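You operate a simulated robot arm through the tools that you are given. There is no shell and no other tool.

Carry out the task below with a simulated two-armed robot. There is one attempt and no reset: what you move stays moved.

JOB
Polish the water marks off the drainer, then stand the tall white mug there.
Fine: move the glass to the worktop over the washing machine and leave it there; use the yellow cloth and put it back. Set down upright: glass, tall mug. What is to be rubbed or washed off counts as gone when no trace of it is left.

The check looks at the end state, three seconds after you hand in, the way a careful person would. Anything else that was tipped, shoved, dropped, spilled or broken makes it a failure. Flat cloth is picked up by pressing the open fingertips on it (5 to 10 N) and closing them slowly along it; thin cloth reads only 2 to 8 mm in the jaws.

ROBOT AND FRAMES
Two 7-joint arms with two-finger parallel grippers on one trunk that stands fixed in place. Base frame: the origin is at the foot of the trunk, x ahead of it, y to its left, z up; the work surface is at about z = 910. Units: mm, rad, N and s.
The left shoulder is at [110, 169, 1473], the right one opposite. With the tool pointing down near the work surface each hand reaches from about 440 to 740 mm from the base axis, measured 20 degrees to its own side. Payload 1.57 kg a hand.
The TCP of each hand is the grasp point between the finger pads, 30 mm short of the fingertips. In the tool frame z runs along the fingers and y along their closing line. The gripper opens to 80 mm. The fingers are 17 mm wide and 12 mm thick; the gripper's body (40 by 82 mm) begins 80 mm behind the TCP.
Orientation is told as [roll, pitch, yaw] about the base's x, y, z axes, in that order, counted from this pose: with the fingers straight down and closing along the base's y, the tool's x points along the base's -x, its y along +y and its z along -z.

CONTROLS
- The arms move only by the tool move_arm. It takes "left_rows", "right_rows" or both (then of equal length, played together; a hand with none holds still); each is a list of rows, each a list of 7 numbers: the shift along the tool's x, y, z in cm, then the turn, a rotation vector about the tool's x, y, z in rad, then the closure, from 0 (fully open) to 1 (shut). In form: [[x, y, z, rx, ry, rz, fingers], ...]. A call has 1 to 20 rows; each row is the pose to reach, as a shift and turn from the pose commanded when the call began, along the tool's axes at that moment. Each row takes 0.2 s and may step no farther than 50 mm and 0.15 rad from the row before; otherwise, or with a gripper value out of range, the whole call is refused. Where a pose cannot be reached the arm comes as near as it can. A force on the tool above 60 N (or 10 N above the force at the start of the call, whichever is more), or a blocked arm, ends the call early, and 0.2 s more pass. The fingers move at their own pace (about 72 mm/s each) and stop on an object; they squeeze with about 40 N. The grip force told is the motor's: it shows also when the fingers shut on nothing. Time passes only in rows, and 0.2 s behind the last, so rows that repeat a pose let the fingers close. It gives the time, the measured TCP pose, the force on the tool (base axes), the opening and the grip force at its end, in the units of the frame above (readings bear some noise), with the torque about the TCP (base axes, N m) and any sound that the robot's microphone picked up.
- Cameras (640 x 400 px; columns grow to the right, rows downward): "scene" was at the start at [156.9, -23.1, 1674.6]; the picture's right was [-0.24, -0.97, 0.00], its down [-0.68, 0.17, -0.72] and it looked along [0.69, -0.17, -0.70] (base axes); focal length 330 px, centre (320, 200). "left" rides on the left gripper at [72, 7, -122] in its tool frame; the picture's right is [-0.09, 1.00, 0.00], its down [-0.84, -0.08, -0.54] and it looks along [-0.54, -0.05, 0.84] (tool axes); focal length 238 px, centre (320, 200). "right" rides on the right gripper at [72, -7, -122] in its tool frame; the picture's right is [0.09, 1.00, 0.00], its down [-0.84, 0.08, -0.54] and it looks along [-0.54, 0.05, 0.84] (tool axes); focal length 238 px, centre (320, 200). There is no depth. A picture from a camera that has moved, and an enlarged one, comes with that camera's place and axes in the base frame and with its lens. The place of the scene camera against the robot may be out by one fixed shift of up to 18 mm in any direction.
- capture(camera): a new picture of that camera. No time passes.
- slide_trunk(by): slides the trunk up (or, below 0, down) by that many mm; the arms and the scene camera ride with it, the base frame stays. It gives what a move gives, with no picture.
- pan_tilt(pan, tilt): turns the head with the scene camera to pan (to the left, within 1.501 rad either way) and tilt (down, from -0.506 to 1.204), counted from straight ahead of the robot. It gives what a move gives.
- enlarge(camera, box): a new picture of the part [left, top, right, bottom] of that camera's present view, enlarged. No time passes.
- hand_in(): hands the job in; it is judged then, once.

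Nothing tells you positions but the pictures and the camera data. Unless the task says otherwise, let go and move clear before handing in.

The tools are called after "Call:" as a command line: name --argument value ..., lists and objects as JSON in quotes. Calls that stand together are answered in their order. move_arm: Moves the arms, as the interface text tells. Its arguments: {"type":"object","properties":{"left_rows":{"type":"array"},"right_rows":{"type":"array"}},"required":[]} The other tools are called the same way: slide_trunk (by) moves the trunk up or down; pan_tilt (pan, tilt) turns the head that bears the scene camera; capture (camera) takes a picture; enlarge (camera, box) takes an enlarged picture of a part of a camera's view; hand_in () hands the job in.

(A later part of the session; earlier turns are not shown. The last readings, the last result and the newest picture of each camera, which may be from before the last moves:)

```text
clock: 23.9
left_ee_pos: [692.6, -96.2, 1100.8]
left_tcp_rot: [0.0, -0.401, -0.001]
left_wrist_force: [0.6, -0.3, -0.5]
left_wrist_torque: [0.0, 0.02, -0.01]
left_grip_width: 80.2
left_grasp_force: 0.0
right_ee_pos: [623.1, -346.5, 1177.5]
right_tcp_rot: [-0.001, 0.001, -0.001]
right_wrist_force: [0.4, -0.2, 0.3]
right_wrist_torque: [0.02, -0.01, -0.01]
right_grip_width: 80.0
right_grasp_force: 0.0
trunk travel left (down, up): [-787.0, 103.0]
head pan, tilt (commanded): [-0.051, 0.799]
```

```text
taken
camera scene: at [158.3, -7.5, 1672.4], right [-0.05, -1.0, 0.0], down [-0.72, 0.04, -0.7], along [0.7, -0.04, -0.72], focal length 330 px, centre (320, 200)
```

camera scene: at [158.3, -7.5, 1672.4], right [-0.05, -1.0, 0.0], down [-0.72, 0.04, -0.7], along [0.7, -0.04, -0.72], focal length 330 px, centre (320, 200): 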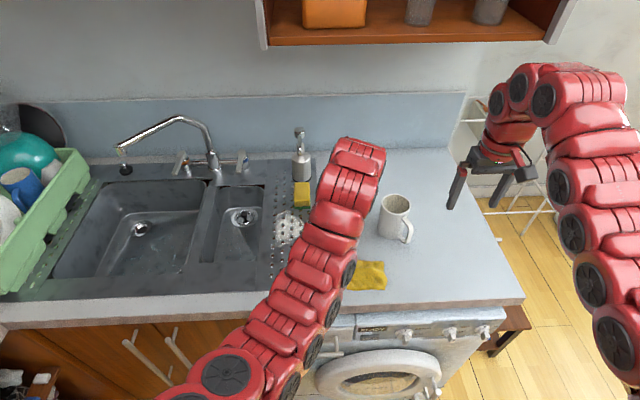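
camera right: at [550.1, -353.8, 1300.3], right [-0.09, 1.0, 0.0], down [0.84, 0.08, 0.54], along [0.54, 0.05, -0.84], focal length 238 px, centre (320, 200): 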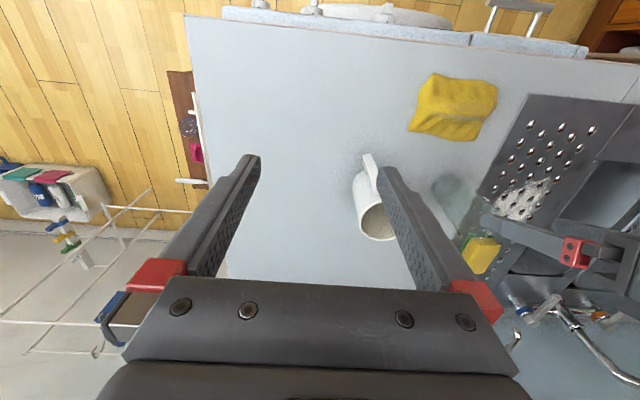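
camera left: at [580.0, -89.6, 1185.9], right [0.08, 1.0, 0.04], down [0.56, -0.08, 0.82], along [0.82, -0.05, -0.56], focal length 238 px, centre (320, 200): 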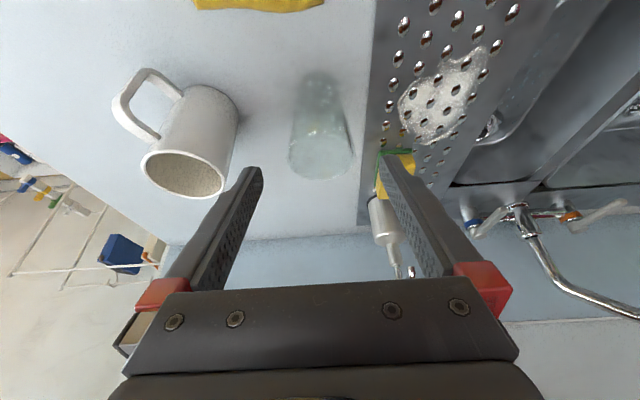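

The glass stands upright on the worktop. Next, the cloth: I'll enlarge it to measure its outline.

Call:
enlarge --camera "right" --box '[395, 55, 515, 155]'

Call:
enlarge --camera "scene" --box '[320, 240, 420, 310]'

```text
4.00 times, centred on (455, 105) of right
camera zoom: at [550.1, -353.8, 1300.3], right [-0.09, 1.0, 0.0], down [0.84, 0.08, 0.54], along [0.54, 0.05, -0.84], focal length 953 px, centre (-220, 580)
```

zoom: 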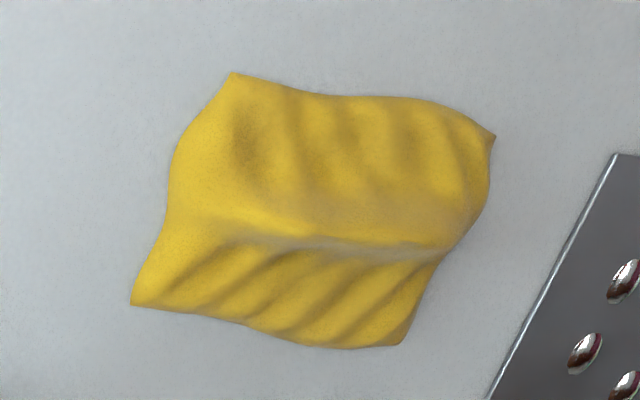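

```text
5.71 times, centred on (370, 275) of scene
camera zoom: at [158.3, -7.5, 1672.4], right [-0.05, -1.0, 0.0], down [-0.72, 0.04, -0.7], along [0.7, -0.04, -0.72], focal length 1888 px, centre (34, -229)
```

zoom: 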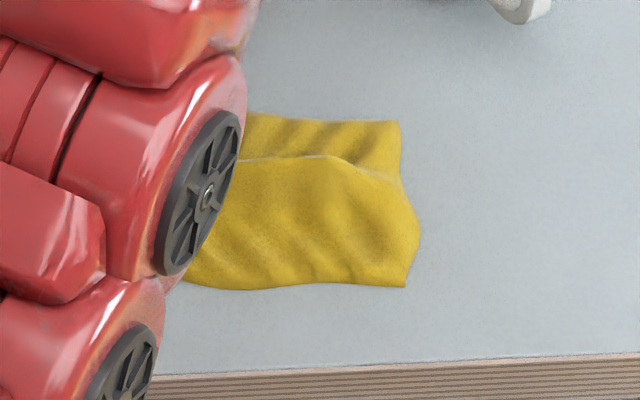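

The cloth spans roughly x 567–658, y -200 to -84, with a ridge at x ≈ 620. I'll bring the left hand, straightened to point down, above its centre.

Call:
move_arm --left_rows '[[1.75, -0.73, 0.72, 0, 0.067, 0, 0], [3.5, -1.46, 1.45, 0, 0.133, 0, 0], [5.24, -2.19, 2.17, 0, 0.2, 0, 0], [6.98, -2.92, 2.9, 0, 0.267, 0, 0], [8.73, -3.65, 3.62, 0, 0.333, 0, 0], [10.47, -4.38, 4.34, 0, 0.4, 0, 0], [10.47, -4.38, 4.34, 0, 0.4, 0, 0]]'

Call:
capture --camera "left"

Call:
capture --camera "right"

Call:
capture --camera "scene"

```text
clock: 25.4
left_ee_pos: [613.4, -141.2, 1020.6]
left_tcp_rot: [0.0, 0.001, 0.0]
left_wrist_force: [-0.1, -0.1, -0.2]
left_wrist_torque: [0.01, -0.03, 0.0]
left_grip_width: 79.9
left_grasp_force: 0.0
right_ee_pos: [620.2, -347.0, 1177.8]
right_tcp_rot: [0.002, -0.001, -0.001]
right_wrist_force: [0.5, 0.9, 0.9]
right_wrist_torque: [0.01, -0.01, 0.01]
right_grip_width: 80.0
right_grasp_force: 0.1
trunk travel left (down, up): [-787.0, 103.0]
head pan, tilt (commanded): [-0.051, 0.799]
```

```text
taken
camera left: at [542.4, -133.1, 1142.8], right [0.09, 1.0, 0.0], down [0.84, -0.08, 0.54], along [0.54, -0.05, -0.84], focal length 238 px, centre (320, 200)
```

left: 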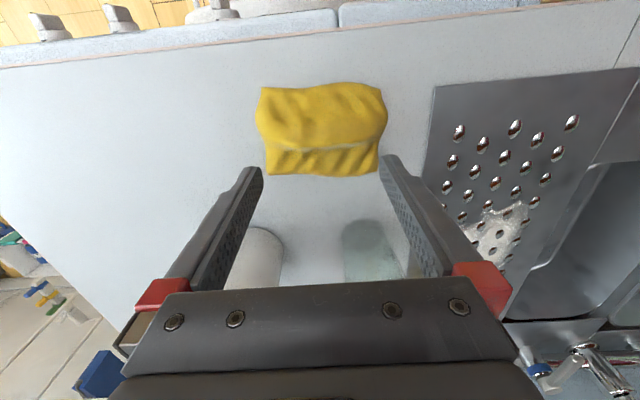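

```text
taken
camera right: at [549.7, -353.9, 1300.5], right [-0.09, 1.0, 0.0], down [0.84, 0.08, 0.54], along [0.54, 0.05, -0.84], focal length 238 px, centre (320, 200)
```

right: 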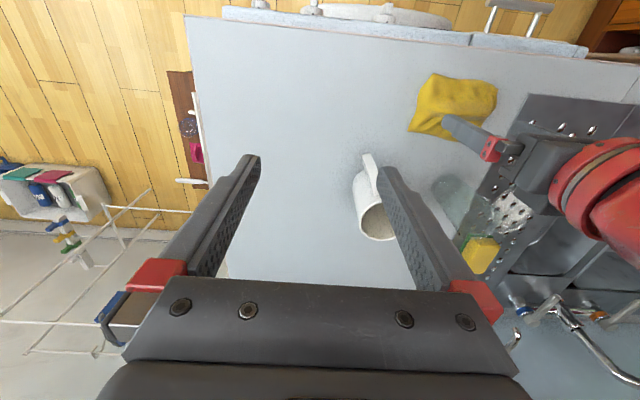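

```text
taken
camera scene: at [157.9, -7.5, 1672.5], right [-0.05, -1.0, 0.0], down [-0.72, 0.04, -0.7], along [0.7, -0.04, -0.72], focal length 330 px, centre (320, 200)
```

scene: 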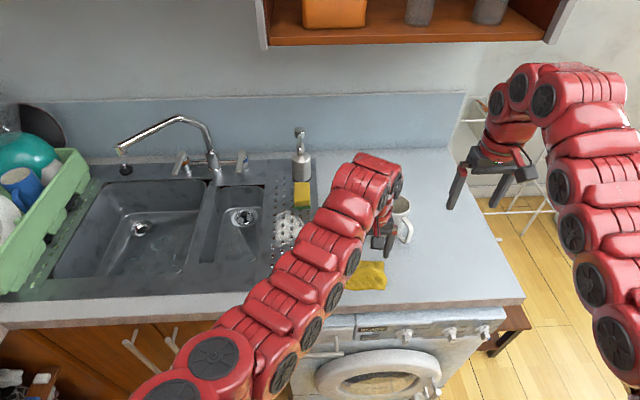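

The cloth is centred under the hand as expected. I'll lower with the fingers half open to just above it.

Call:
move_arm --left_rows '[[0, 0, 1.5, 0, 0, 0, 0.2], [0, 0, 3.0, 0, 0, 0, 0.3], [0, 0, 4.5, 0, 0, 0, 0.3], [0, 0, 5.8, 0, 0, 0, 0.3], [0, 0, 6.4, 0, 0, 0, 0.3], [0, 0, 6.4, 0, 0, 0, 0.3]]'

Call:
enlarge --camera "left" --box '[200, 60, 440, 200]'

Call:
enlarge --camera "right" --box '[395, 55, 555, 175]'

```text
clock: 26.5
left_ee_pos: [614.7, -141.3, 974.8]
left_tcp_rot: [-0.01, -0.025, -0.001]
left_wrist_force: [-23.6, 5.0, 51.4]
left_wrist_torque: [1.85, 0.91, 0.68]
left_grip_width: 59.9
left_grasp_force: 2.4
right_ee_pos: [616.4, -345.4, 1181.8]
right_tcp_rot: [-0.003, -0.005, 0.001]
right_wrist_force: [-0.8, 0.1, 0.3]
right_wrist_torque: [-0.05, 0.07, 0.02]
right_grip_width: 79.8
right_grasp_force: 0.0
trunk travel left (down, up): [-787.0, 103.0]
head pan, tilt (commanded): [-0.051, 0.799]
stopped in row 5 (left hand): the force on the tool passed its limit at 66 N (the readings are from after the stop); the commanded pose is now the measured one
```

```text
2.67 times, centred on (320, 130) of left
camera zoom: at [540.8, -134.5, 1096.6], right [0.09, 1.0, -0.01], down [0.82, -0.07, 0.56], along [0.56, -0.06, -0.83], focal length 636 px, centre (320, 387)
```

zoom: 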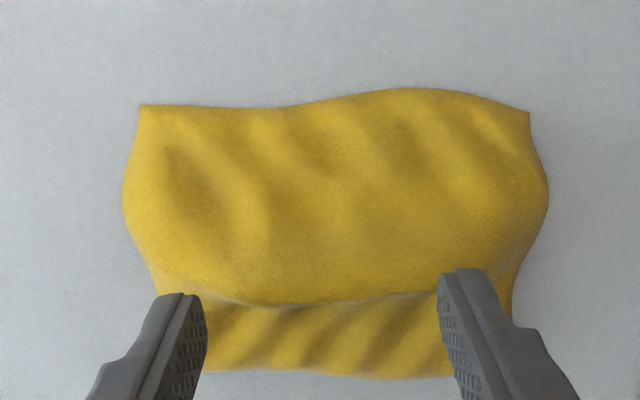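

```text
3.33 times, centred on (475, 115) of right
camera zoom: at [543.6, -352.4, 1304.0], right [-0.09, 1.0, 0.0], down [0.83, 0.08, 0.55], along [0.54, 0.05, -0.84], focal length 794 px, centre (-197, 483)
```

zoom: 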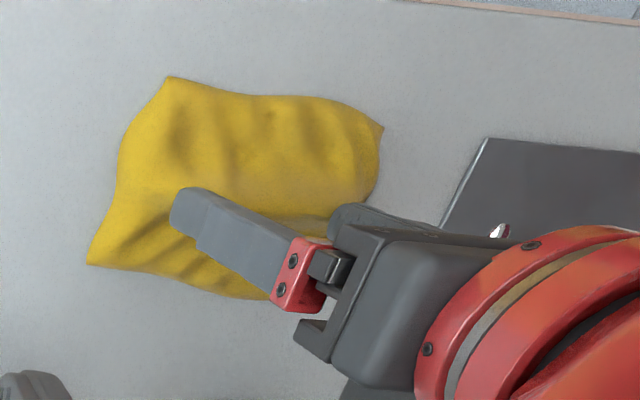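

The hand met resistance early, with the left fingertip at about z ≈ 945, so the cloth bulges much higher than a flat cloth. I'll raise the hand and examine the cloth's height.

Call:
move_arm --left_rows '[[0, 0, -1.0, 0, 0, 0, 0.3], [0, 0, -2.5, 0, 0.01, 0, 0.2], [0, 0, -4.5, 0.01, 0.025, 0, 0], [0, 0, -4.5, 0.01, 0.025, 0, 0]]'

Call:
enlarge --camera "left" --box '[240, 60, 400, 200]'

Call:
enlarge --camera "right" --box '[395, 55, 515, 155]'

Call:
enlarge --camera "scene" --box '[320, 240, 420, 310]'

```text
clock: 27.5
left_ee_pos: [618.4, -140.9, 1011.5]
left_tcp_rot: [-0.015, 0.009, 0.0]
left_wrist_force: [-0.2, -1.1, 0.5]
left_wrist_torque: [-0.01, 0.02, 0.01]
left_grip_width: 80.0
left_grasp_force: 0.0
right_ee_pos: [622.2, -345.5, 1178.2]
right_tcp_rot: [0.0, 0.002, -0.001]
right_wrist_force: [0.2, -0.9, -0.7]
right_wrist_torque: [0.01, 0.0, 0.01]
right_grip_width: 80.0
right_grasp_force: 0.1
trunk travel left (down, up): [-787.0, 103.0]
head pan, tilt (commanded): [-0.051, 0.799]
```

```text
2.86 times, centred on (320, 130) of left
camera zoom: at [549.0, -132.9, 1136.1], right [0.09, 1.0, -0.02], down [0.84, -0.07, 0.54], along [0.53, -0.06, -0.84], focal length 681 px, centre (320, 400)
```

zoom: 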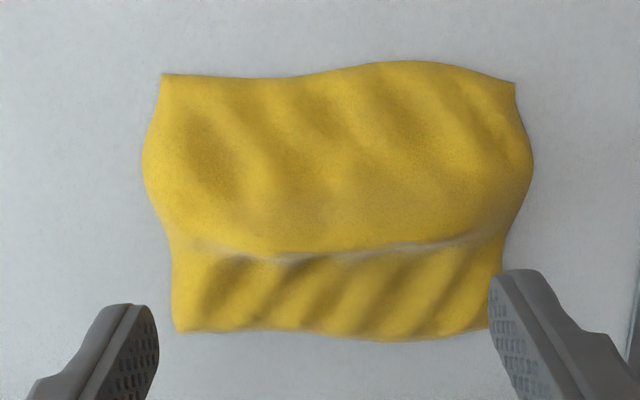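

```text
4.00 times, centred on (455, 105) of right
camera zoom: at [551.0, -354.2, 1299.8], right [-0.09, 1.0, 0.0], down [0.84, 0.08, 0.54], along [0.54, 0.05, -0.84], focal length 953 px, centre (-220, 580)
```

zoom: 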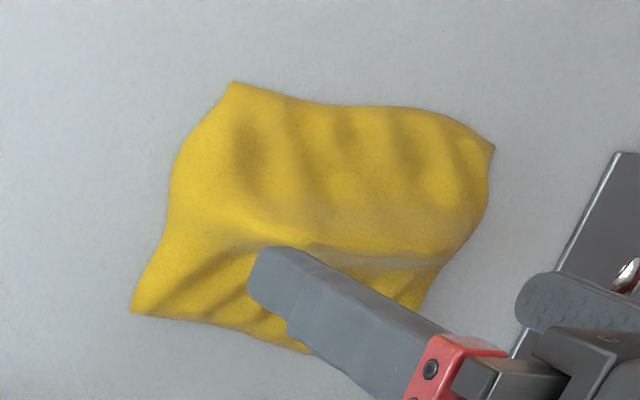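

```text
5.71 times, centred on (370, 275) of scene
camera zoom: at [159.5, -7.9, 1672.3], right [-0.05, -1.0, 0.0], down [-0.72, 0.04, -0.7], along [0.7, -0.04, -0.72], focal length 1888 px, centre (34, -229)
```

zoom: 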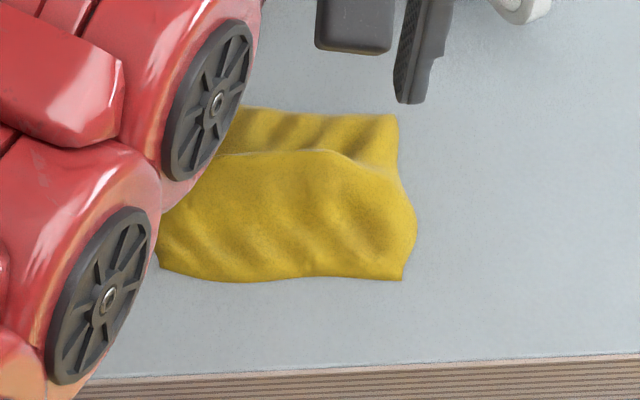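

The cloth's ridge seems to rise to about z ≈ 945 (a bulky fold). I'll square up the hand and approach very slowly with a narrower opening.

Call:
move_arm --left_rows '[[0.1, 0, 0.8, -0.005, -0.003, 0, 0.2], [0.2, 0, 1.6, -0.01, -0.006, 0, 0.35], [0.4, 0, 2.4, -0.015, -0.009, 0, 0.4], [0.4, 0, 2.7, -0.015, -0.009, 0, 0.4], [0.4, 0, 2.7, -0.015, -0.009, 0, 0.4]]'

Call:
enlarge --camera "left" --box '[240, 60, 400, 200]'

Call:
enlarge --camera "right" --box '[395, 55, 515, 155]'

```text
clock: 28.7
left_ee_pos: [614.4, -142.3, 985.9]
left_tcp_rot: [-0.002, -0.003, 0.0]
left_wrist_force: [-0.4, -0.2, -0.2]
left_wrist_torque: [-0.01, 0.02, 0.0]
left_grip_width: 48.1
left_grasp_force: 0.0
right_ee_pos: [621.1, -346.2, 1176.8]
right_tcp_rot: [0.0, 0.0, 0.0]
right_wrist_force: [0.8, 0.7, -0.9]
right_wrist_torque: [0.0, 0.02, 0.05]
right_grip_width: 80.2
right_grasp_force: 0.1
trunk travel left (down, up): [-787.0, 103.0]
head pan, tilt (commanded): [-0.051, 0.799]
```

```text
2.86 times, centred on (320, 130) of left
camera zoom: at [542.7, -135.1, 1109.3], right [0.09, 1.0, 0.0], down [0.84, -0.08, 0.54], along [0.54, -0.05, -0.84], focal length 681 px, centre (320, 400)
```

zoom: 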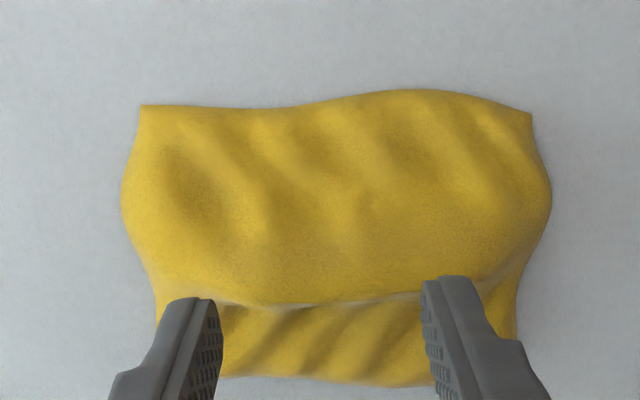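

```text
4.00 times, centred on (455, 105) of right
camera zoom: at [549.8, -353.9, 1300.5], right [-0.09, 1.0, 0.0], down [0.84, 0.08, 0.54], along [0.54, 0.05, -0.84], focal length 953 px, centre (-220, 580)
```

zoom: 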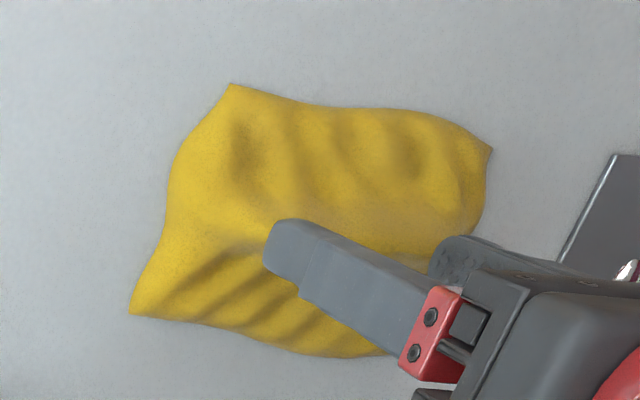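

Call:
move_arm --left_rows '[[0, 0, 0.2, 0, 0, 0, 0.4], [0, 0, 0.4, 0, 0, 0, 0.4], [0, 0, 0.4, 0, 0, 0, 0.4]]'

```text
clock: 29.5
left_ee_pos: [614.5, -141.8, 981.1]
left_tcp_rot: [-0.002, -0.002, -0.001]
left_wrist_force: [0.1, 0.1, -0.2]
left_wrist_torque: [-0.01, 0.0, -0.02]
left_grip_width: 48.0
left_grasp_force: 0.1
right_ee_pos: [621.1, -347.8, 1176.6]
right_tcp_rot: [0.0, 0.0, 0.0]
right_wrist_force: [-0.1, -0.7, 0.0]
right_wrist_torque: [0.02, 0.0, 0.02]
right_grip_width: 80.4
right_grasp_force: 0.0
trunk travel left (down, up): [-787.0, 103.0]
head pan, tilt (commanded): [-0.051, 0.799]
```

Call:
move_arm --left_rows '[[0, 0, 0.15, 0, 0, 0, 0.4], [0, 0, 0.3, 0, 0, 0, 0.4], [0, 0, 0.3, 0, 0, 0, 0.4]]'

```text
clock: 30.3
left_ee_pos: [614.3, -141.8, 979.3]
left_tcp_rot: [-0.002, -0.002, 0.0]
left_wrist_force: [0.6, 0.2, -0.1]
left_wrist_torque: [0.0, 0.04, -0.01]
left_grip_width: 47.8
left_grasp_force: 0.1
right_ee_pos: [622.8, -347.4, 1177.9]
right_tcp_rot: [0.0, -0.001, 0.0]
right_wrist_force: [0.7, -0.4, 0.7]
right_wrist_torque: [0.0, -0.01, -0.01]
right_grip_width: 80.1
right_grasp_force: 0.2
trunk travel left (down, up): [-787.0, 103.0]
head pan, tilt (commanded): [-0.051, 0.799]
```

Call:
move_arm --left_rows '[[0, 0, 0.15, 0, 0, 0, 0.4], [0, 0, 0.3, 0, 0, 0, 0.4], [0, 0, 0.3, 0, 0, 0, 0.4]]'

```text
clock: 31.1
left_ee_pos: [613.7, -141.6, 975.5]
left_tcp_rot: [-0.002, -0.002, -0.001]
left_wrist_force: [-0.8, -1.1, 0.2]
left_wrist_torque: [-0.02, 0.01, -0.01]
left_grip_width: 47.9
left_grasp_force: 0.1
right_ee_pos: [621.1, -346.1, 1177.7]
right_tcp_rot: [0.001, 0.0, -0.001]
right_wrist_force: [0.2, -0.2, 0.6]
right_wrist_torque: [0.0, -0.02, 0.04]
right_grip_width: 79.8
right_grasp_force: 0.0
trunk travel left (down, up): [-787.0, 103.0]
head pan, tilt (commanded): [-0.051, 0.799]
```

Call:
move_arm --left_rows '[[0, 0, 0.15, 0, 0, 0, 0.4], [0, 0, 0.3, 0, 0, 0, 0.4], [0, 0, 0.3, 0, 0, 0, 0.4]]'

```text
clock: 31.9
left_ee_pos: [613.1, -141.9, 975.1]
left_tcp_rot: [-0.003, -0.007, 0.0]
left_wrist_force: [2.9, -0.1, 18.8]
left_wrist_torque: [0.44, -0.11, -0.02]
left_grip_width: 48.0
left_grasp_force: 0.1
right_ee_pos: [620.1, -345.7, 1178.4]
right_tcp_rot: [-0.002, -0.002, -0.001]
right_wrist_force: [-0.6, 0.5, 1.0]
right_wrist_torque: [0.0, 0.03, -0.03]
right_grip_width: 79.9
right_grasp_force: 0.1
trunk travel left (down, up): [-787.0, 103.0]
head pan, tilt (commanded): [-0.051, 0.799]
```

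Contact at about 19 N, mostly on the left (+y) finger. I'll ease off by a millimetre and look.

Call:
move_arm --left_rows '[[0, 0, -0.1, 0, 0, 0, 0.4], [0, 0, -0.1, 0, 0, 0, 0.4]]'

Call:
enlarge --camera "left" --box '[240, 90, 400, 200]'

Call:
enlarge --camera "right" --box '[395, 75, 515, 155]'

Call:
enlarge --camera "scene" --box '[340, 220, 420, 300]'

```text
clock: 32.5
left_ee_pos: [614.0, -141.5, 976.0]
left_tcp_rot: [-0.002, -0.006, 0.0]
left_wrist_force: [2.8, -0.9, 17.9]
left_wrist_torque: [0.46, -0.15, -0.07]
left_grip_width: 48.2
left_grasp_force: 0.0
right_ee_pos: [620.4, -346.4, 1178.0]
right_tcp_rot: [0.001, -0.002, 0.0]
right_wrist_force: [0.2, 0.1, 0.2]
right_wrist_torque: [0.01, 0.03, -0.03]
right_grip_width: 79.9
right_grasp_force: 0.1
trunk travel left (down, up): [-787.0, 103.0]
head pan, tilt (commanded): [-0.051, 0.799]
```

```text
3.64 times, centred on (320, 145) of left
camera zoom: at [541.9, -135.0, 1098.3], right [0.09, 1.0, 0.0], down [0.83, -0.08, 0.55], along [0.54, -0.05, -0.84], focal length 867 px, centre (320, 400)
```

zoom: 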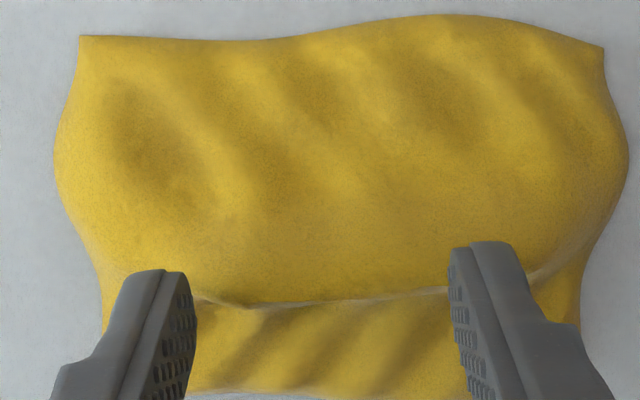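

```text
5.00 times, centred on (455, 115) of right
camera zoom: at [548.5, -353.7, 1301.2], right [-0.09, 1.0, 0.0], down [0.84, 0.08, 0.54], along [0.54, 0.05, -0.84], focal length 1192 px, centre (-355, 625)
```

zoom: 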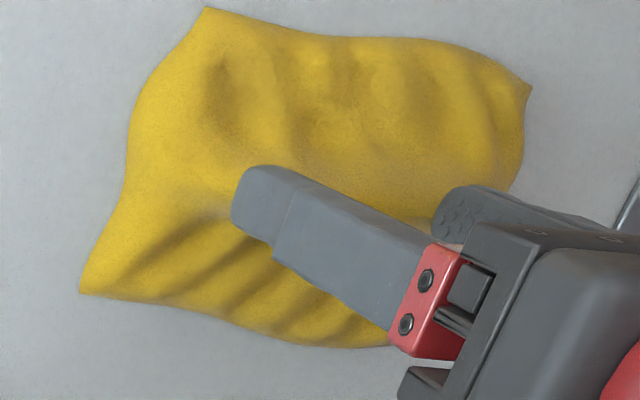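

```text
5.00 times, centred on (380, 260) of scene
camera zoom: at [156.2, -7.3, 1672.7], right [-0.05, -1.0, 0.0], down [-0.72, 0.04, -0.7], along [0.7, -0.04, -0.72], focal length 1652 px, centre (20, -100)
```

zoom: 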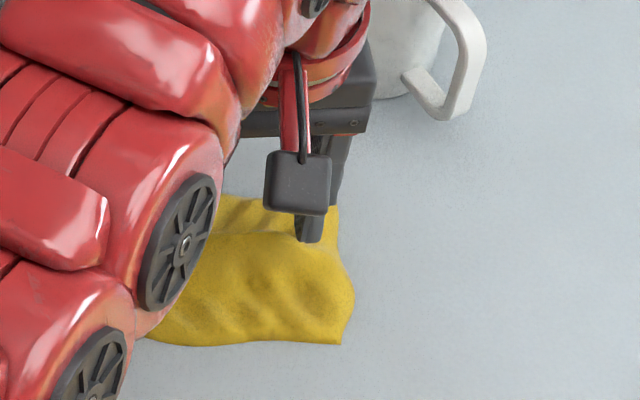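

Call:
move_arm --left_rows '[[0, 0, -0.1, 0, 0, 0, 0.4], [0, 0, -0.1, 0, 0, 0, 0.4]]'

```text
clock: 33.1
left_ee_pos: [614.3, -142.1, 975.3]
left_tcp_rot: [-0.001, -0.001, 0.0]
left_wrist_force: [3.0, -0.9, 11.3]
left_wrist_torque: [0.28, -0.09, -0.05]
left_grip_width: 48.2
left_grasp_force: 0.1
right_ee_pos: [620.3, -344.8, 1177.7]
right_tcp_rot: [0.001, 0.0, 0.001]
right_wrist_force: [0.3, -0.3, 0.0]
right_wrist_torque: [0.01, 0.06, -0.04]
right_grip_width: 79.8
right_grasp_force: 0.1
trunk travel left (down, up): [-787.0, 103.0]
head pan, tilt (commanded): [-0.051, 0.799]
```

About 11 N now. I'll close slowly partway and watch.

Call:
move_arm --left_rows '[[0, 0, -0.03, 0, 0, 0, 0.43], [0, 0, -0.03, 0, 0, 0, 0.46], [0, 0, -0.03, 0, 0, 0, 0.49], [0, 0, -0.03, 0, 0, 0, 0.52], [0, 0, -0.03, 0, 0, 0, 0.55], [0, 0, -0.03, 0, 0, 0, 0.58], [0, 0, -0.03, 0, 0, 0, 0.6]]'

Call:
enlarge --camera "left" --box '[240, 90, 400, 200]'

```text
clock: 34.7
left_ee_pos: [613.1, -142.9, 976.0]
left_tcp_rot: [-0.003, -0.002, 0.001]
left_wrist_force: [-0.8, 2.5, 4.3]
left_wrist_torque: [0.17, 0.03, 0.03]
left_grip_width: 34.3
left_grasp_force: 1.2
right_ee_pos: [621.0, -346.1, 1177.9]
right_tcp_rot: [0.0, -0.001, 0.0]
right_wrist_force: [0.1, 0.2, -0.2]
right_wrist_torque: [0.01, 0.0, 0.0]
right_grip_width: 79.9
right_grasp_force: 0.1
trunk travel left (down, up): [-787.0, 103.0]
head pan, tilt (commanded): [-0.051, 0.799]
```

```text
3.64 times, centred on (320, 145) of left
camera zoom: at [542.6, -134.7, 1098.9], right [0.09, 1.0, 0.0], down [0.84, -0.08, 0.54], along [0.54, -0.05, -0.84], focal length 867 px, centre (320, 400)
```

zoom: 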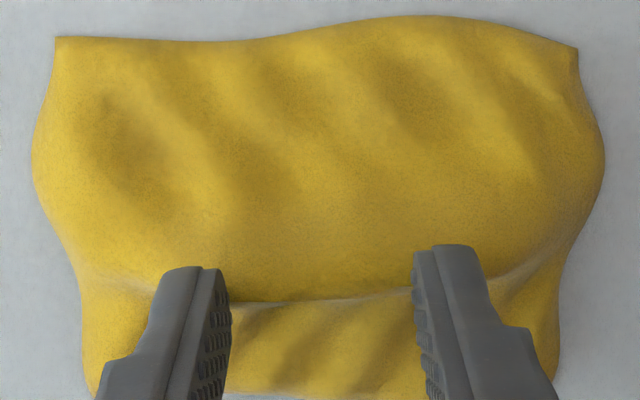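

Only the left finger touched, and it dragged the cloth about 5 mm in -y. I'll lift, shift to the middle of the near bulge (x ≈ 595) where both fingertips should land evenly, and probe again.

Call:
move_arm --left_rows '[[0, 0, -0.6, 0, 0, 0, 0.6], [0, 0, -1.2, 0, 0, 0, 0.5], [0.9, -0.2, -1.2, 0, 0, 0, 0.4], [1.8, -0.4, -1.2, 0, 0, 0, 0.35], [1.8, -0.4, -1.2, 0, 0, 0, 0.35]]'

Call:
enlarge --camera "left" --box '[220, 60, 420, 200]'

Call:
enlarge --camera "right" --box '[395, 55, 515, 155]'

```text
clock: 35.9
left_ee_pos: [595.8, -147.1, 988.8]
left_tcp_rot: [-0.003, -0.003, 0.001]
left_wrist_force: [0.8, -0.3, 0.1]
left_wrist_torque: [0.0, 0.01, -0.04]
left_grip_width: 52.0
left_grasp_force: 0.1
right_ee_pos: [621.3, -346.3, 1177.2]
right_tcp_rot: [0.0, 0.0, 0.002]
right_wrist_force: [0.6, -0.4, 0.6]
right_wrist_torque: [-0.03, -0.01, 0.0]
right_grip_width: 80.0
right_grasp_force: 0.0
trunk travel left (down, up): [-787.0, 103.0]
head pan, tilt (commanded): [-0.051, 0.799]
```

```text
2.86 times, centred on (320, 130) of left
camera zoom: at [525.0, -139.3, 1111.0], right [0.09, 1.0, 0.0], down [0.84, -0.08, 0.54], along [0.54, -0.05, -0.84], focal length 681 px, centre (320, 400)
```

zoom: 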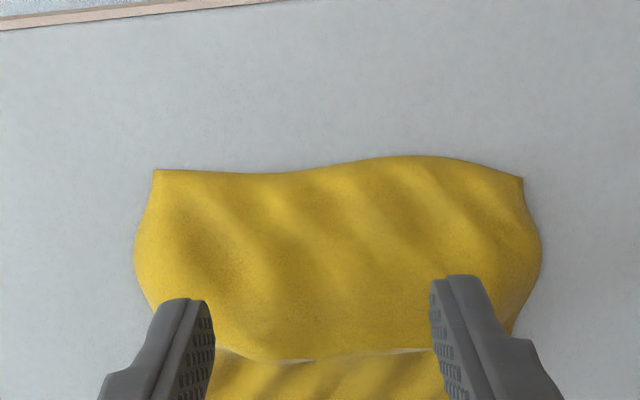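

```text
4.00 times, centred on (455, 105) of right
camera zoom: at [550.0, -353.8, 1300.4], right [-0.09, 1.0, 0.0], down [0.84, 0.08, 0.54], along [0.54, 0.05, -0.84], focal length 953 px, centre (-220, 580)
```

zoom: 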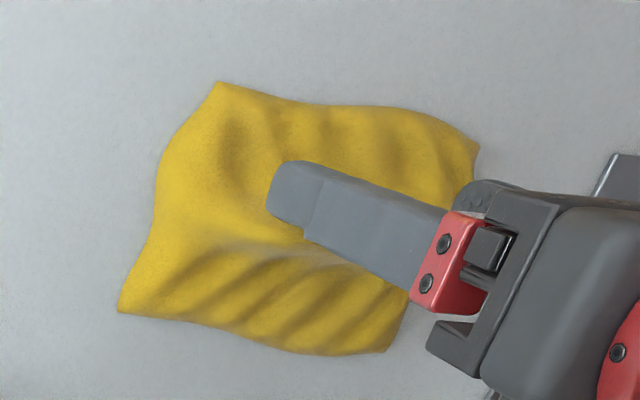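

Call:
move_arm --left_rows '[[0, 0, 0.4, 0, 0, 0, 0.35], [0, 0, 0.8, 0, 0, 0, 0.35], [0, 0, 1.1, 0, 0, 0, 0.35], [0, 0, 1.1, 0, 0, 0, 0.35]]'

```text
clock: 36.9
left_ee_pos: [597.3, -146.4, 977.2]
left_tcp_rot: [-0.001, -0.002, 0.001]
left_wrist_force: [-1.0, 0.1, 0.3]
left_wrist_torque: [0.0, -0.03, -0.05]
left_grip_width: 52.0
left_grasp_force: 0.1
right_ee_pos: [620.5, -346.8, 1178.0]
right_tcp_rot: [-0.001, 0.0, 0.0]
right_wrist_force: [0.7, 0.7, -0.4]
right_wrist_torque: [-0.02, -0.04, -0.03]
right_grip_width: 80.3
right_grasp_force: 0.1
trunk travel left (down, up): [-787.0, 103.0]
head pan, tilt (commanded): [-0.051, 0.799]
```

Call:
move_arm --left_rows '[[0, 0, 0.15, 0, 0, 0, 0.35], [0, 0, 0.3, 0, 0, 0, 0.35], [0, 0, 0.3, 0, 0, 0, 0.35]]'

```text
clock: 37.7
left_ee_pos: [596.3, -145.3, 974.0]
left_tcp_rot: [-0.002, -0.002, 0.0]
left_wrist_force: [0.7, 0.4, 0.0]
left_wrist_torque: [0.0, -0.01, 0.02]
left_grip_width: 52.1
left_grasp_force: 0.0
right_ee_pos: [621.3, -347.1, 1177.5]
right_tcp_rot: [0.001, 0.001, 0.0]
right_wrist_force: [0.0, -0.4, -0.4]
right_wrist_torque: [0.01, -0.03, -0.01]
right_grip_width: 79.9
right_grasp_force: 0.1
trunk travel left (down, up): [-787.0, 103.0]
head pan, tilt (commanded): [-0.051, 0.799]
```

Call:
move_arm --left_rows '[[0, 0, 0.15, 0, 0, 0, 0.35], [0, 0, 0.3, 0, 0, 0, 0.35], [0, 0, 0.3, 0, 0, 0, 0.35]]'

```text
clock: 38.5
left_ee_pos: [596.3, -144.9, 970.9]
left_tcp_rot: [-0.002, -0.002, 0.0]
left_wrist_force: [0.5, -0.8, 1.1]
left_wrist_torque: [-0.05, 0.0, -0.02]
left_grip_width: 52.2
left_grasp_force: 0.3
right_ee_pos: [622.0, -347.1, 1178.4]
right_tcp_rot: [0.002, 0.0, 0.0]
right_wrist_force: [-0.5, 0.5, 0.0]
right_wrist_torque: [-0.02, -0.04, 0.02]
right_grip_width: 80.0
right_grasp_force: 0.2
trunk travel left (down, up): [-787.0, 103.0]
head pan, tilt (commanded): [-0.051, 0.799]
```

Call:
move_arm --left_rows '[[0, 0, 0.1, 0, 0, 0, 0.35], [0, 0, 0.2, 0, 0, 0, 0.35], [0, 0, 0.2, 0, 0, 0, 0.35]]'

```text
clock: 39.3
left_ee_pos: [594.6, -145.8, 969.3]
left_tcp_rot: [-0.002, -0.003, 0.002]
left_wrist_force: [0.2, -2.2, 3.0]
left_wrist_torque: [-0.07, -0.02, 0.0]
left_grip_width: 53.2
left_grasp_force: 0.4
right_ee_pos: [620.3, -346.7, 1177.7]
right_tcp_rot: [0.001, 0.001, 0.001]
right_wrist_force: [-0.9, 0.4, 0.0]
right_wrist_torque: [-0.01, 0.01, 0.02]
right_grip_width: 79.9
right_grasp_force: 0.1
trunk travel left (down, up): [-787.0, 103.0]
head pan, tilt (commanded): [-0.051, 0.799]
```

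Call:
move_arm --left_rows '[[0, 0, 0.1, 0, 0, 0, 0.35], [0, 0, 0.2, 0, 0, 0, 0.35], [0, 0, 0.2, 0, 0, 0, 0.35]]'

Call:
enlarge --camera "left" --box '[220, 60, 420, 200]'

Call:
enlarge --camera "right" --box '[395, 55, 515, 155]'

```text
clock: 40.1
left_ee_pos: [596.0, -146.6, 967.0]
left_tcp_rot: [-0.001, -0.003, -0.001]
left_wrist_force: [-0.1, -2.4, 4.3]
left_wrist_torque: [-0.21, -0.05, -0.02]
left_grip_width: 54.0
left_grasp_force: 1.7
right_ee_pos: [620.5, -346.3, 1177.3]
right_tcp_rot: [-0.001, 0.001, 0.002]
right_wrist_force: [-0.5, -0.4, 0.3]
right_wrist_torque: [-0.01, -0.01, -0.01]
right_grip_width: 80.2
right_grasp_force: 0.0
trunk travel left (down, up): [-787.0, 103.0]
head pan, tilt (commanded): [-0.051, 0.799]
```

```text
2.86 times, centred on (320, 130) of left
camera zoom: at [524.3, -139.3, 1089.8], right [0.09, 1.0, 0.0], down [0.84, -0.08, 0.54], along [0.54, -0.05, -0.84], focal length 681 px, centre (320, 400)
```

zoom: 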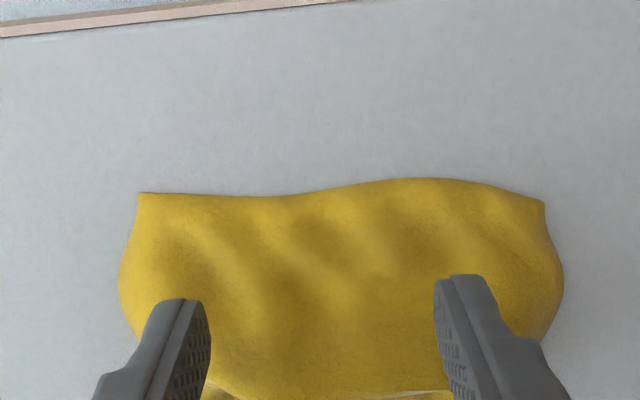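

```text
4.00 times, centred on (455, 105) of right
camera zoom: at [549.3, -354.2, 1300.6], right [-0.09, 1.0, 0.0], down [0.84, 0.08, 0.54], along [0.54, 0.05, -0.84], focal length 953 px, centre (-220, 580)
```

zoom: 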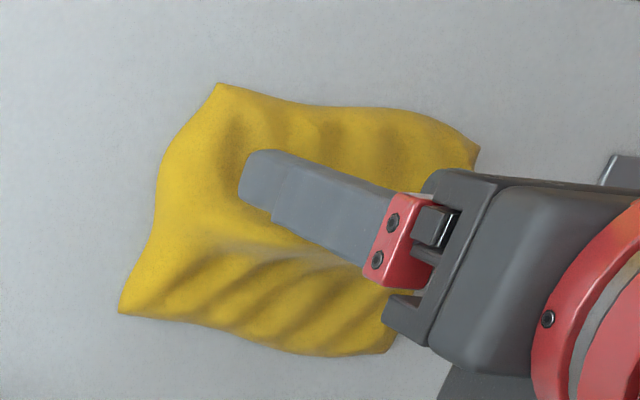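

Both sides of the bulge slope away under the fingers. I'll open wider, press until about 5–10 N, then close slowly along it.

Call:
move_arm --left_rows '[[0, -0.1, -0.5, 0, 0, 0, 0.25], [0, 0.2, -0.5, 0, 0, 0, 0.15], [0, 0.4, -0.2, 0, 0, 0, 0.1], [0, 0.4, 0.1, 0, 0, 0, 0.1], [0, 0.4, 0.4, 0, 0, 0, 0.1], [0, 0.4, 0.4, 0, 0, 0, 0.1]]'

```text
clock: 41.5
left_ee_pos: [596.0, -142.3, 962.3]
left_tcp_rot: [-0.002, -0.004, 0.0]
left_wrist_force: [-0.4, 0.7, 0.4]
left_wrist_torque: [-0.01, 0.01, 0.01]
left_grip_width: 72.0
left_grasp_force: 0.0
right_ee_pos: [620.9, -346.7, 1177.7]
right_tcp_rot: [0.001, 0.0, 0.001]
right_wrist_force: [0.0, 0.3, -0.7]
right_wrist_torque: [0.02, -0.01, -0.01]
right_grip_width: 79.8
right_grasp_force: 0.0
trunk travel left (down, up): [-787.0, 103.0]
head pan, tilt (commanded): [-0.051, 0.799]
```

Call:
move_arm --left_rows '[[0, 0, 0.2, 0, 0, 0, 0.1], [0, 0, 0.4, 0, 0, 0, 0.1], [0, 0, 0.4, 0, 0, 0, 0.1]]'

```text
clock: 42.3
left_ee_pos: [595.9, -141.5, 957.8]
left_tcp_rot: [-0.002, -0.001, 0.0]
left_wrist_force: [0.6, -0.7, 0.1]
left_wrist_torque: [0.04, 0.01, -0.01]
left_grip_width: 72.0
left_grasp_force: 0.1
right_ee_pos: [620.8, -346.1, 1178.6]
right_tcp_rot: [-0.001, 0.0, -0.002]
right_wrist_force: [0.5, 0.3, 0.0]
right_wrist_torque: [-0.01, 0.03, -0.01]
right_grip_width: 80.1
right_grasp_force: 0.1
trunk travel left (down, up): [-787.0, 103.0]
head pan, tilt (commanded): [-0.051, 0.799]
```

Call:
move_arm --left_rows '[[0, 0, 0.2, 0, 0, 0, 0.1], [0, 0, 0.4, 0, 0, 0, 0.1], [0, 0, 0.4, 0, 0, 0, 0.1]]'

Call:
enlarge --camera "left" --box '[220, 60, 420, 200]'

Call:
enlarge --camera "right" --box '[395, 55, 515, 155]'

```text
clock: 43.1
left_ee_pos: [596.0, -141.9, 955.2]
left_tcp_rot: [-0.001, -0.002, 0.001]
left_wrist_force: [-0.8, -2.7, 2.5]
left_wrist_torque: [-0.18, -0.05, -0.07]
left_grip_width: 73.7
left_grasp_force: 0.8
right_ee_pos: [622.2, -346.7, 1176.6]
right_tcp_rot: [0.0, 0.001, -0.002]
right_wrist_force: [0.1, -0.3, 1.2]
right_wrist_torque: [0.0, 0.01, 0.01]
right_grip_width: 80.2
right_grasp_force: 0.1
trunk travel left (down, up): [-787.0, 103.0]
head pan, tilt (commanded): [-0.051, 0.799]
```

```text
2.86 times, centred on (320, 130) of left
camera zoom: at [524.6, -135.4, 1077.8], right [0.09, 1.0, 0.0], down [0.84, -0.08, 0.54], along [0.54, -0.05, -0.84], focal length 681 px, centre (320, 400)
```

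zoom: 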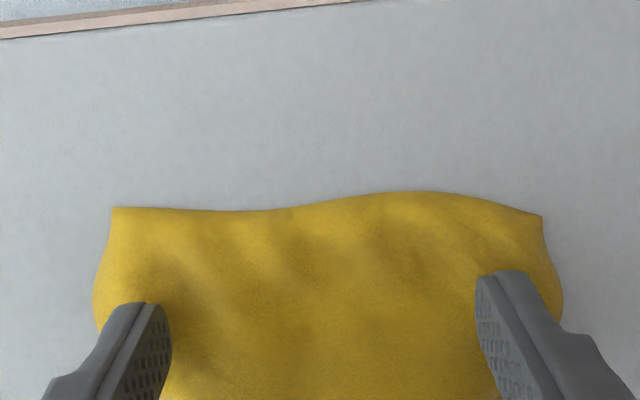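

```text
4.00 times, centred on (455, 105) of right
camera zoom: at [549.4, -354.2, 1300.6], right [-0.09, 1.0, 0.0], down [0.84, 0.08, 0.54], along [0.54, 0.05, -0.84], focal length 953 px, centre (-220, 580)
```

zoom: 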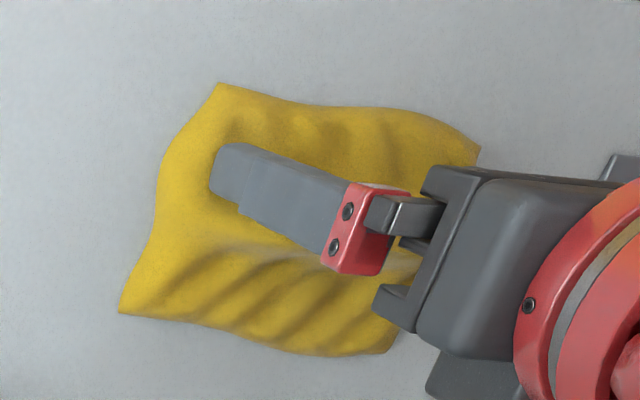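

The fingers now straddle the bulge. I'll close slowly here and watch how it responds.

Call:
move_arm --left_rows '[[0, 0, 0, 0, 0, 0, 0.12], [0, 0, 0, 0, 0, 0, 0.15], [0, 0, 0, 0, 0, 0, 0.18], [0, 0, 0, 0, 0, 0, 0.21], [0, 0, 0, 0, 0, 0, 0.24], [0, 0, 0, 0, 0, 0, 0.27], [0, 0, 0, 0, 0, 0, 0.3], [0, 0, 0, 0, 0, 0, 0.3]]'

Call:
enlarge --camera "left" --box '[220, 60, 420, 200]'

Call:
enlarge --camera "right" --box '[395, 55, 515, 155]'

```text
clock: 44.9
left_ee_pos: [595.7, -142.2, 954.6]
left_tcp_rot: [-0.002, -0.002, -0.002]
left_wrist_force: [0.1, -1.6, 1.0]
left_wrist_torque: [-0.04, 0.03, -0.03]
left_grip_width: 56.6
left_grasp_force: 0.4
right_ee_pos: [622.0, -347.0, 1178.0]
right_tcp_rot: [0.001, 0.001, 0.001]
right_wrist_force: [0.0, -0.9, -0.2]
right_wrist_torque: [0.0, 0.0, 0.0]
right_grip_width: 79.9
right_grasp_force: 0.2
trunk travel left (down, up): [-787.0, 103.0]
head pan, tilt (commanded): [-0.051, 0.799]
```

```text
2.86 times, centred on (320, 130) of left
camera zoom: at [524.8, -135.2, 1077.5], right [0.09, 1.0, 0.0], down [0.84, -0.08, 0.54], along [0.54, -0.05, -0.84], focal length 681 px, centre (320, 400)
```

zoom: 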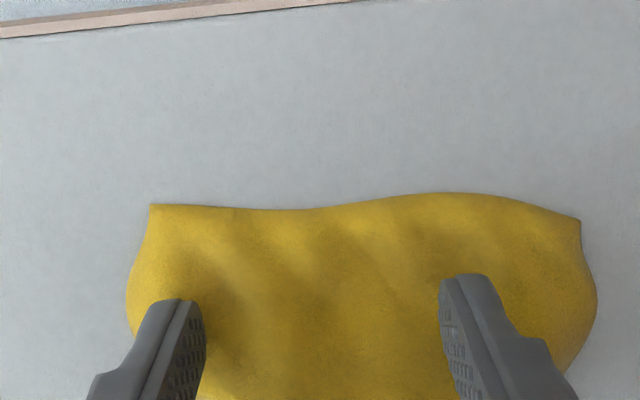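

```text
4.00 times, centred on (455, 105) of right
camera zoom: at [549.7, -354.0, 1300.5], right [-0.09, 1.0, 0.0], down [0.84, 0.08, 0.54], along [0.54, 0.05, -0.84], focal length 953 px, centre (-220, 580)
```

zoom: 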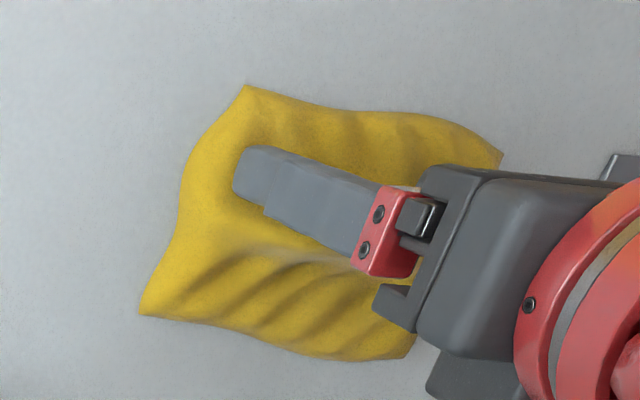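

The cloth slides with the right-hand finger; I'll continue closing until both fingers bear on it.

Call:
move_arm --left_rows '[[0, 0, 0, 0, 0, 0, 0.33], [0, 0, 0, 0, 0, 0, 0.36], [0, 0, 0, 0, 0, 0, 0.39], [0, 0, 0, 0, 0, 0, 0.42], [0, 0, 0, 0, 0, 0, 0.45], [0, 0, 0, 0, 0, 0, 0.48], [0, 0, 0, 0, 0, 0, 0.51], [0, 0, 0, 0, 0, 0, 0.51]]'

Call:
enlarge --camera "left" --box '[220, 60, 420, 200]'

Call:
enlarge --camera "right" --box '[395, 55, 515, 155]'

```text
clock: 46.7
left_ee_pos: [595.5, -141.3, 953.9]
left_tcp_rot: [-0.001, -0.002, 0.0]
left_wrist_force: [0.1, -0.2, 0.1]
left_wrist_torque: [-0.03, 0.0, 0.0]
left_grip_width: 39.5
left_grasp_force: 0.2
right_ee_pos: [620.4, -346.3, 1177.4]
right_tcp_rot: [0.0, -0.001, 0.001]
right_wrist_force: [0.1, -0.4, 0.2]
right_wrist_torque: [-0.02, -0.05, 0.02]
right_grip_width: 79.9
right_grasp_force: 0.1
trunk travel left (down, up): [-787.0, 103.0]
head pan, tilt (commanded): [-0.051, 0.799]
```

```text
2.86 times, centred on (320, 130) of left
camera zoom: at [524.8, -135.1, 1077.5], right [0.09, 1.0, 0.0], down [0.84, -0.08, 0.54], along [0.54, -0.05, -0.84], focal length 681 px, centre (320, 400)
```

zoom: 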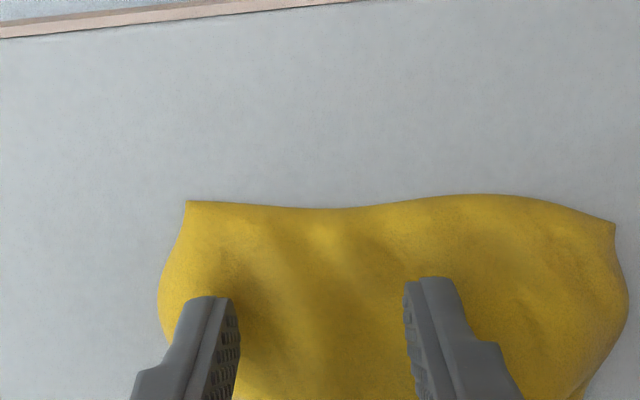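

```text
4.00 times, centred on (455, 105) of right
camera zoom: at [549.8, -354.0, 1300.5], right [-0.09, 1.0, 0.0], down [0.84, 0.08, 0.54], along [0.54, 0.05, -0.84], focal length 953 px, centre (-220, 580)
```

zoom: 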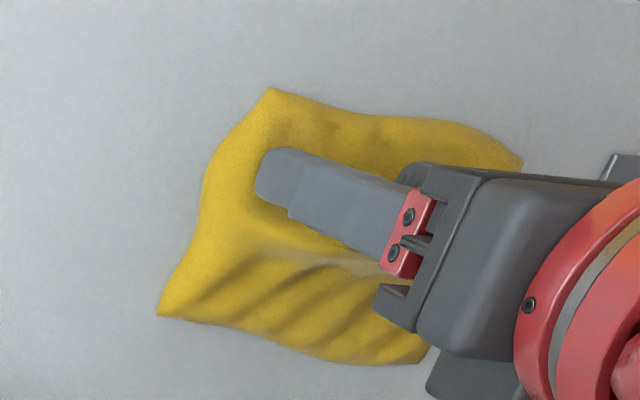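

Call:
move_arm --left_rows '[[0, 0, 0, 0, 0, 0, 0.54], [0, 0, 0, 0, 0, 0, 0.58], [0, 0, 0, 0, 0, 0, 0.62], [0, 0, 0, 0, 0, 0, 0.66], [0, 0, 0, 0, 0, 0, 0.7], [0, 0, 0, 0, 0, 0, 0.74], [0, 0, 0, 0, 0, 0, 0.78], [0, 0, 0, 0, 0, 0, 0.82], [0, 0, 0, 0, 0, 0, 0.86], [0, 0, 0, 0, 0, 0, 0.86]]'

Call:
enlarge --camera "left" --box '[220, 60, 420, 200]'

Call:
enlarge --camera "right" --box '[395, 55, 515, 155]'

```text
clock: 48.9
left_ee_pos: [596.0, -142.7, 955.5]
left_tcp_rot: [-0.002, -0.003, 0.0]
left_wrist_force: [-0.7, -0.1, 1.2]
left_wrist_torque: [-0.01, 0.02, -0.03]
left_grip_width: 12.6
left_grasp_force: 0.4
right_ee_pos: [620.5, -346.4, 1176.7]
right_tcp_rot: [0.0, 0.001, 0.001]
right_wrist_force: [-0.2, 0.7, 0.4]
right_wrist_torque: [0.01, 0.05, -0.01]
right_grip_width: 80.2
right_grasp_force: 0.1
trunk travel left (down, up): [-787.0, 103.0]
head pan, tilt (commanded): [-0.051, 0.799]
```

```text
2.86 times, centred on (320, 130) of left
camera zoom: at [524.8, -135.2, 1077.6], right [0.09, 1.0, 0.0], down [0.84, -0.08, 0.54], along [0.54, -0.05, -0.84], focal length 681 px, centre (320, 400)
```

zoom: 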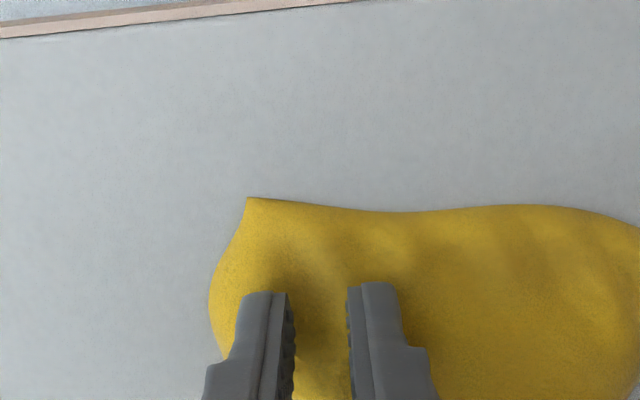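

```text
4.00 times, centred on (455, 105) of right
camera zoom: at [549.7, -354.0, 1300.5], right [-0.09, 1.0, 0.0], down [0.84, 0.08, 0.54], along [0.54, 0.05, -0.84], focal length 953 px, centre (-220, 580)
```

zoom: 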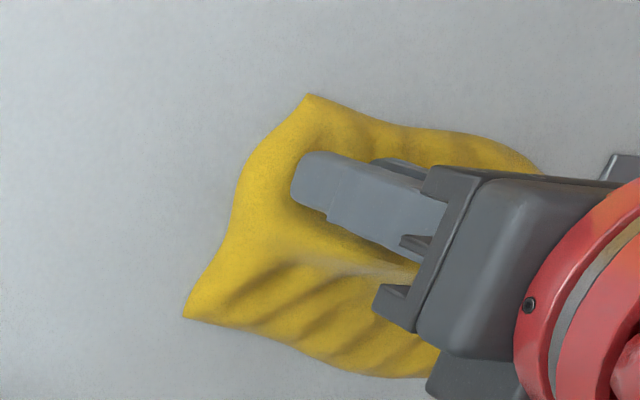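

The fingers closed over it with almost no pressure, just nudging the cloth sideways by about 25 mm. I'll lift, reopen and re-measure the cloth before pressing properly.

Call:
move_arm --left_rows '[[0, 0, -1.0, 0, 0, 0, 0.86], [0, 0, -3.0, 0, 0, 0, 0.6], [0, 0, -5.0, 0, 0, 0, 0.3], [0, 0, -5.5, 0, 0, 0, 0], [0, 0, -5.5, 0, 0, 0, 0]]'

Call:
enlarge --camera "left" --box '[220, 50, 460, 210]'

Call:
enlarge --camera "right" --box '[395, 55, 555, 175]'

Call:
enlarge --camera "scene" --box '[320, 230, 420, 310]'

```text
clock: 50.1
left_ee_pos: [596.3, -142.3, 1009.9]
left_tcp_rot: [-0.003, -0.001, 0.0]
left_wrist_force: [0.7, 0.6, 0.7]
left_wrist_torque: [0.01, -0.03, 0.01]
left_grip_width: 79.7
left_grasp_force: 0.1
right_ee_pos: [620.8, -345.8, 1177.3]
right_tcp_rot: [0.0, 0.001, 0.001]
right_wrist_force: [-1.0, -0.4, -0.1]
right_wrist_torque: [-0.02, 0.01, -0.01]
right_grip_width: 80.1
right_grasp_force: 0.0
trunk travel left (down, up): [-787.0, 103.0]
head pan, tilt (commanded): [-0.051, 0.799]
```

```text
2.50 times, centred on (340, 130) of left
camera zoom: at [525.2, -135.1, 1133.2], right [0.09, 1.0, 0.0], down [0.84, -0.08, 0.54], along [0.54, -0.05, -0.84], focal length 596 px, centre (270, 375)
```

zoom: 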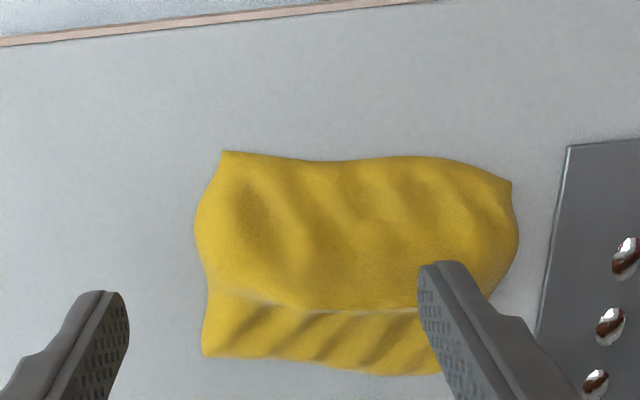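

```text
3.33 times, centred on (475, 115) of right
camera zoom: at [549.8, -353.9, 1300.4], right [-0.09, 1.0, 0.0], down [0.84, 0.08, 0.54], along [0.54, 0.05, -0.84], focal length 794 px, centre (-197, 483)
```

zoom: 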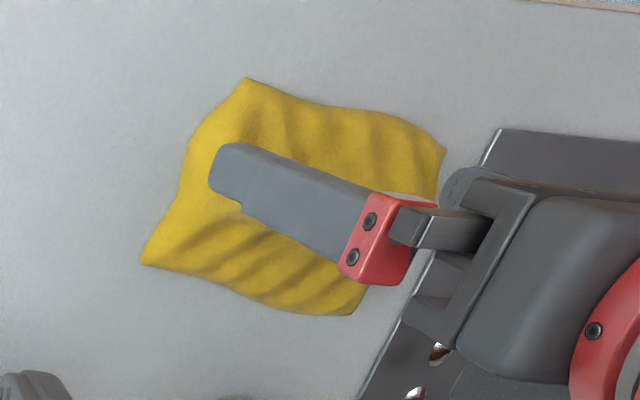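

```text
5.00 times, centred on (370, 270) of scene
camera zoom: at [158.0, -7.5, 1672.5], right [-0.05, -1.0, 0.0], down [-0.72, 0.04, -0.7], along [0.7, -0.04, -0.72], focal length 1652 px, centre (70, -150)
```

zoom: 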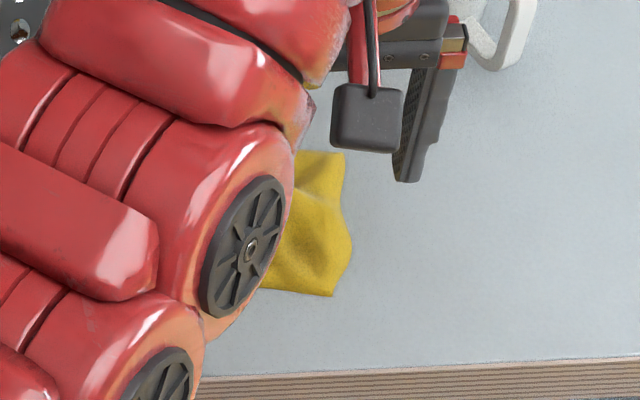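

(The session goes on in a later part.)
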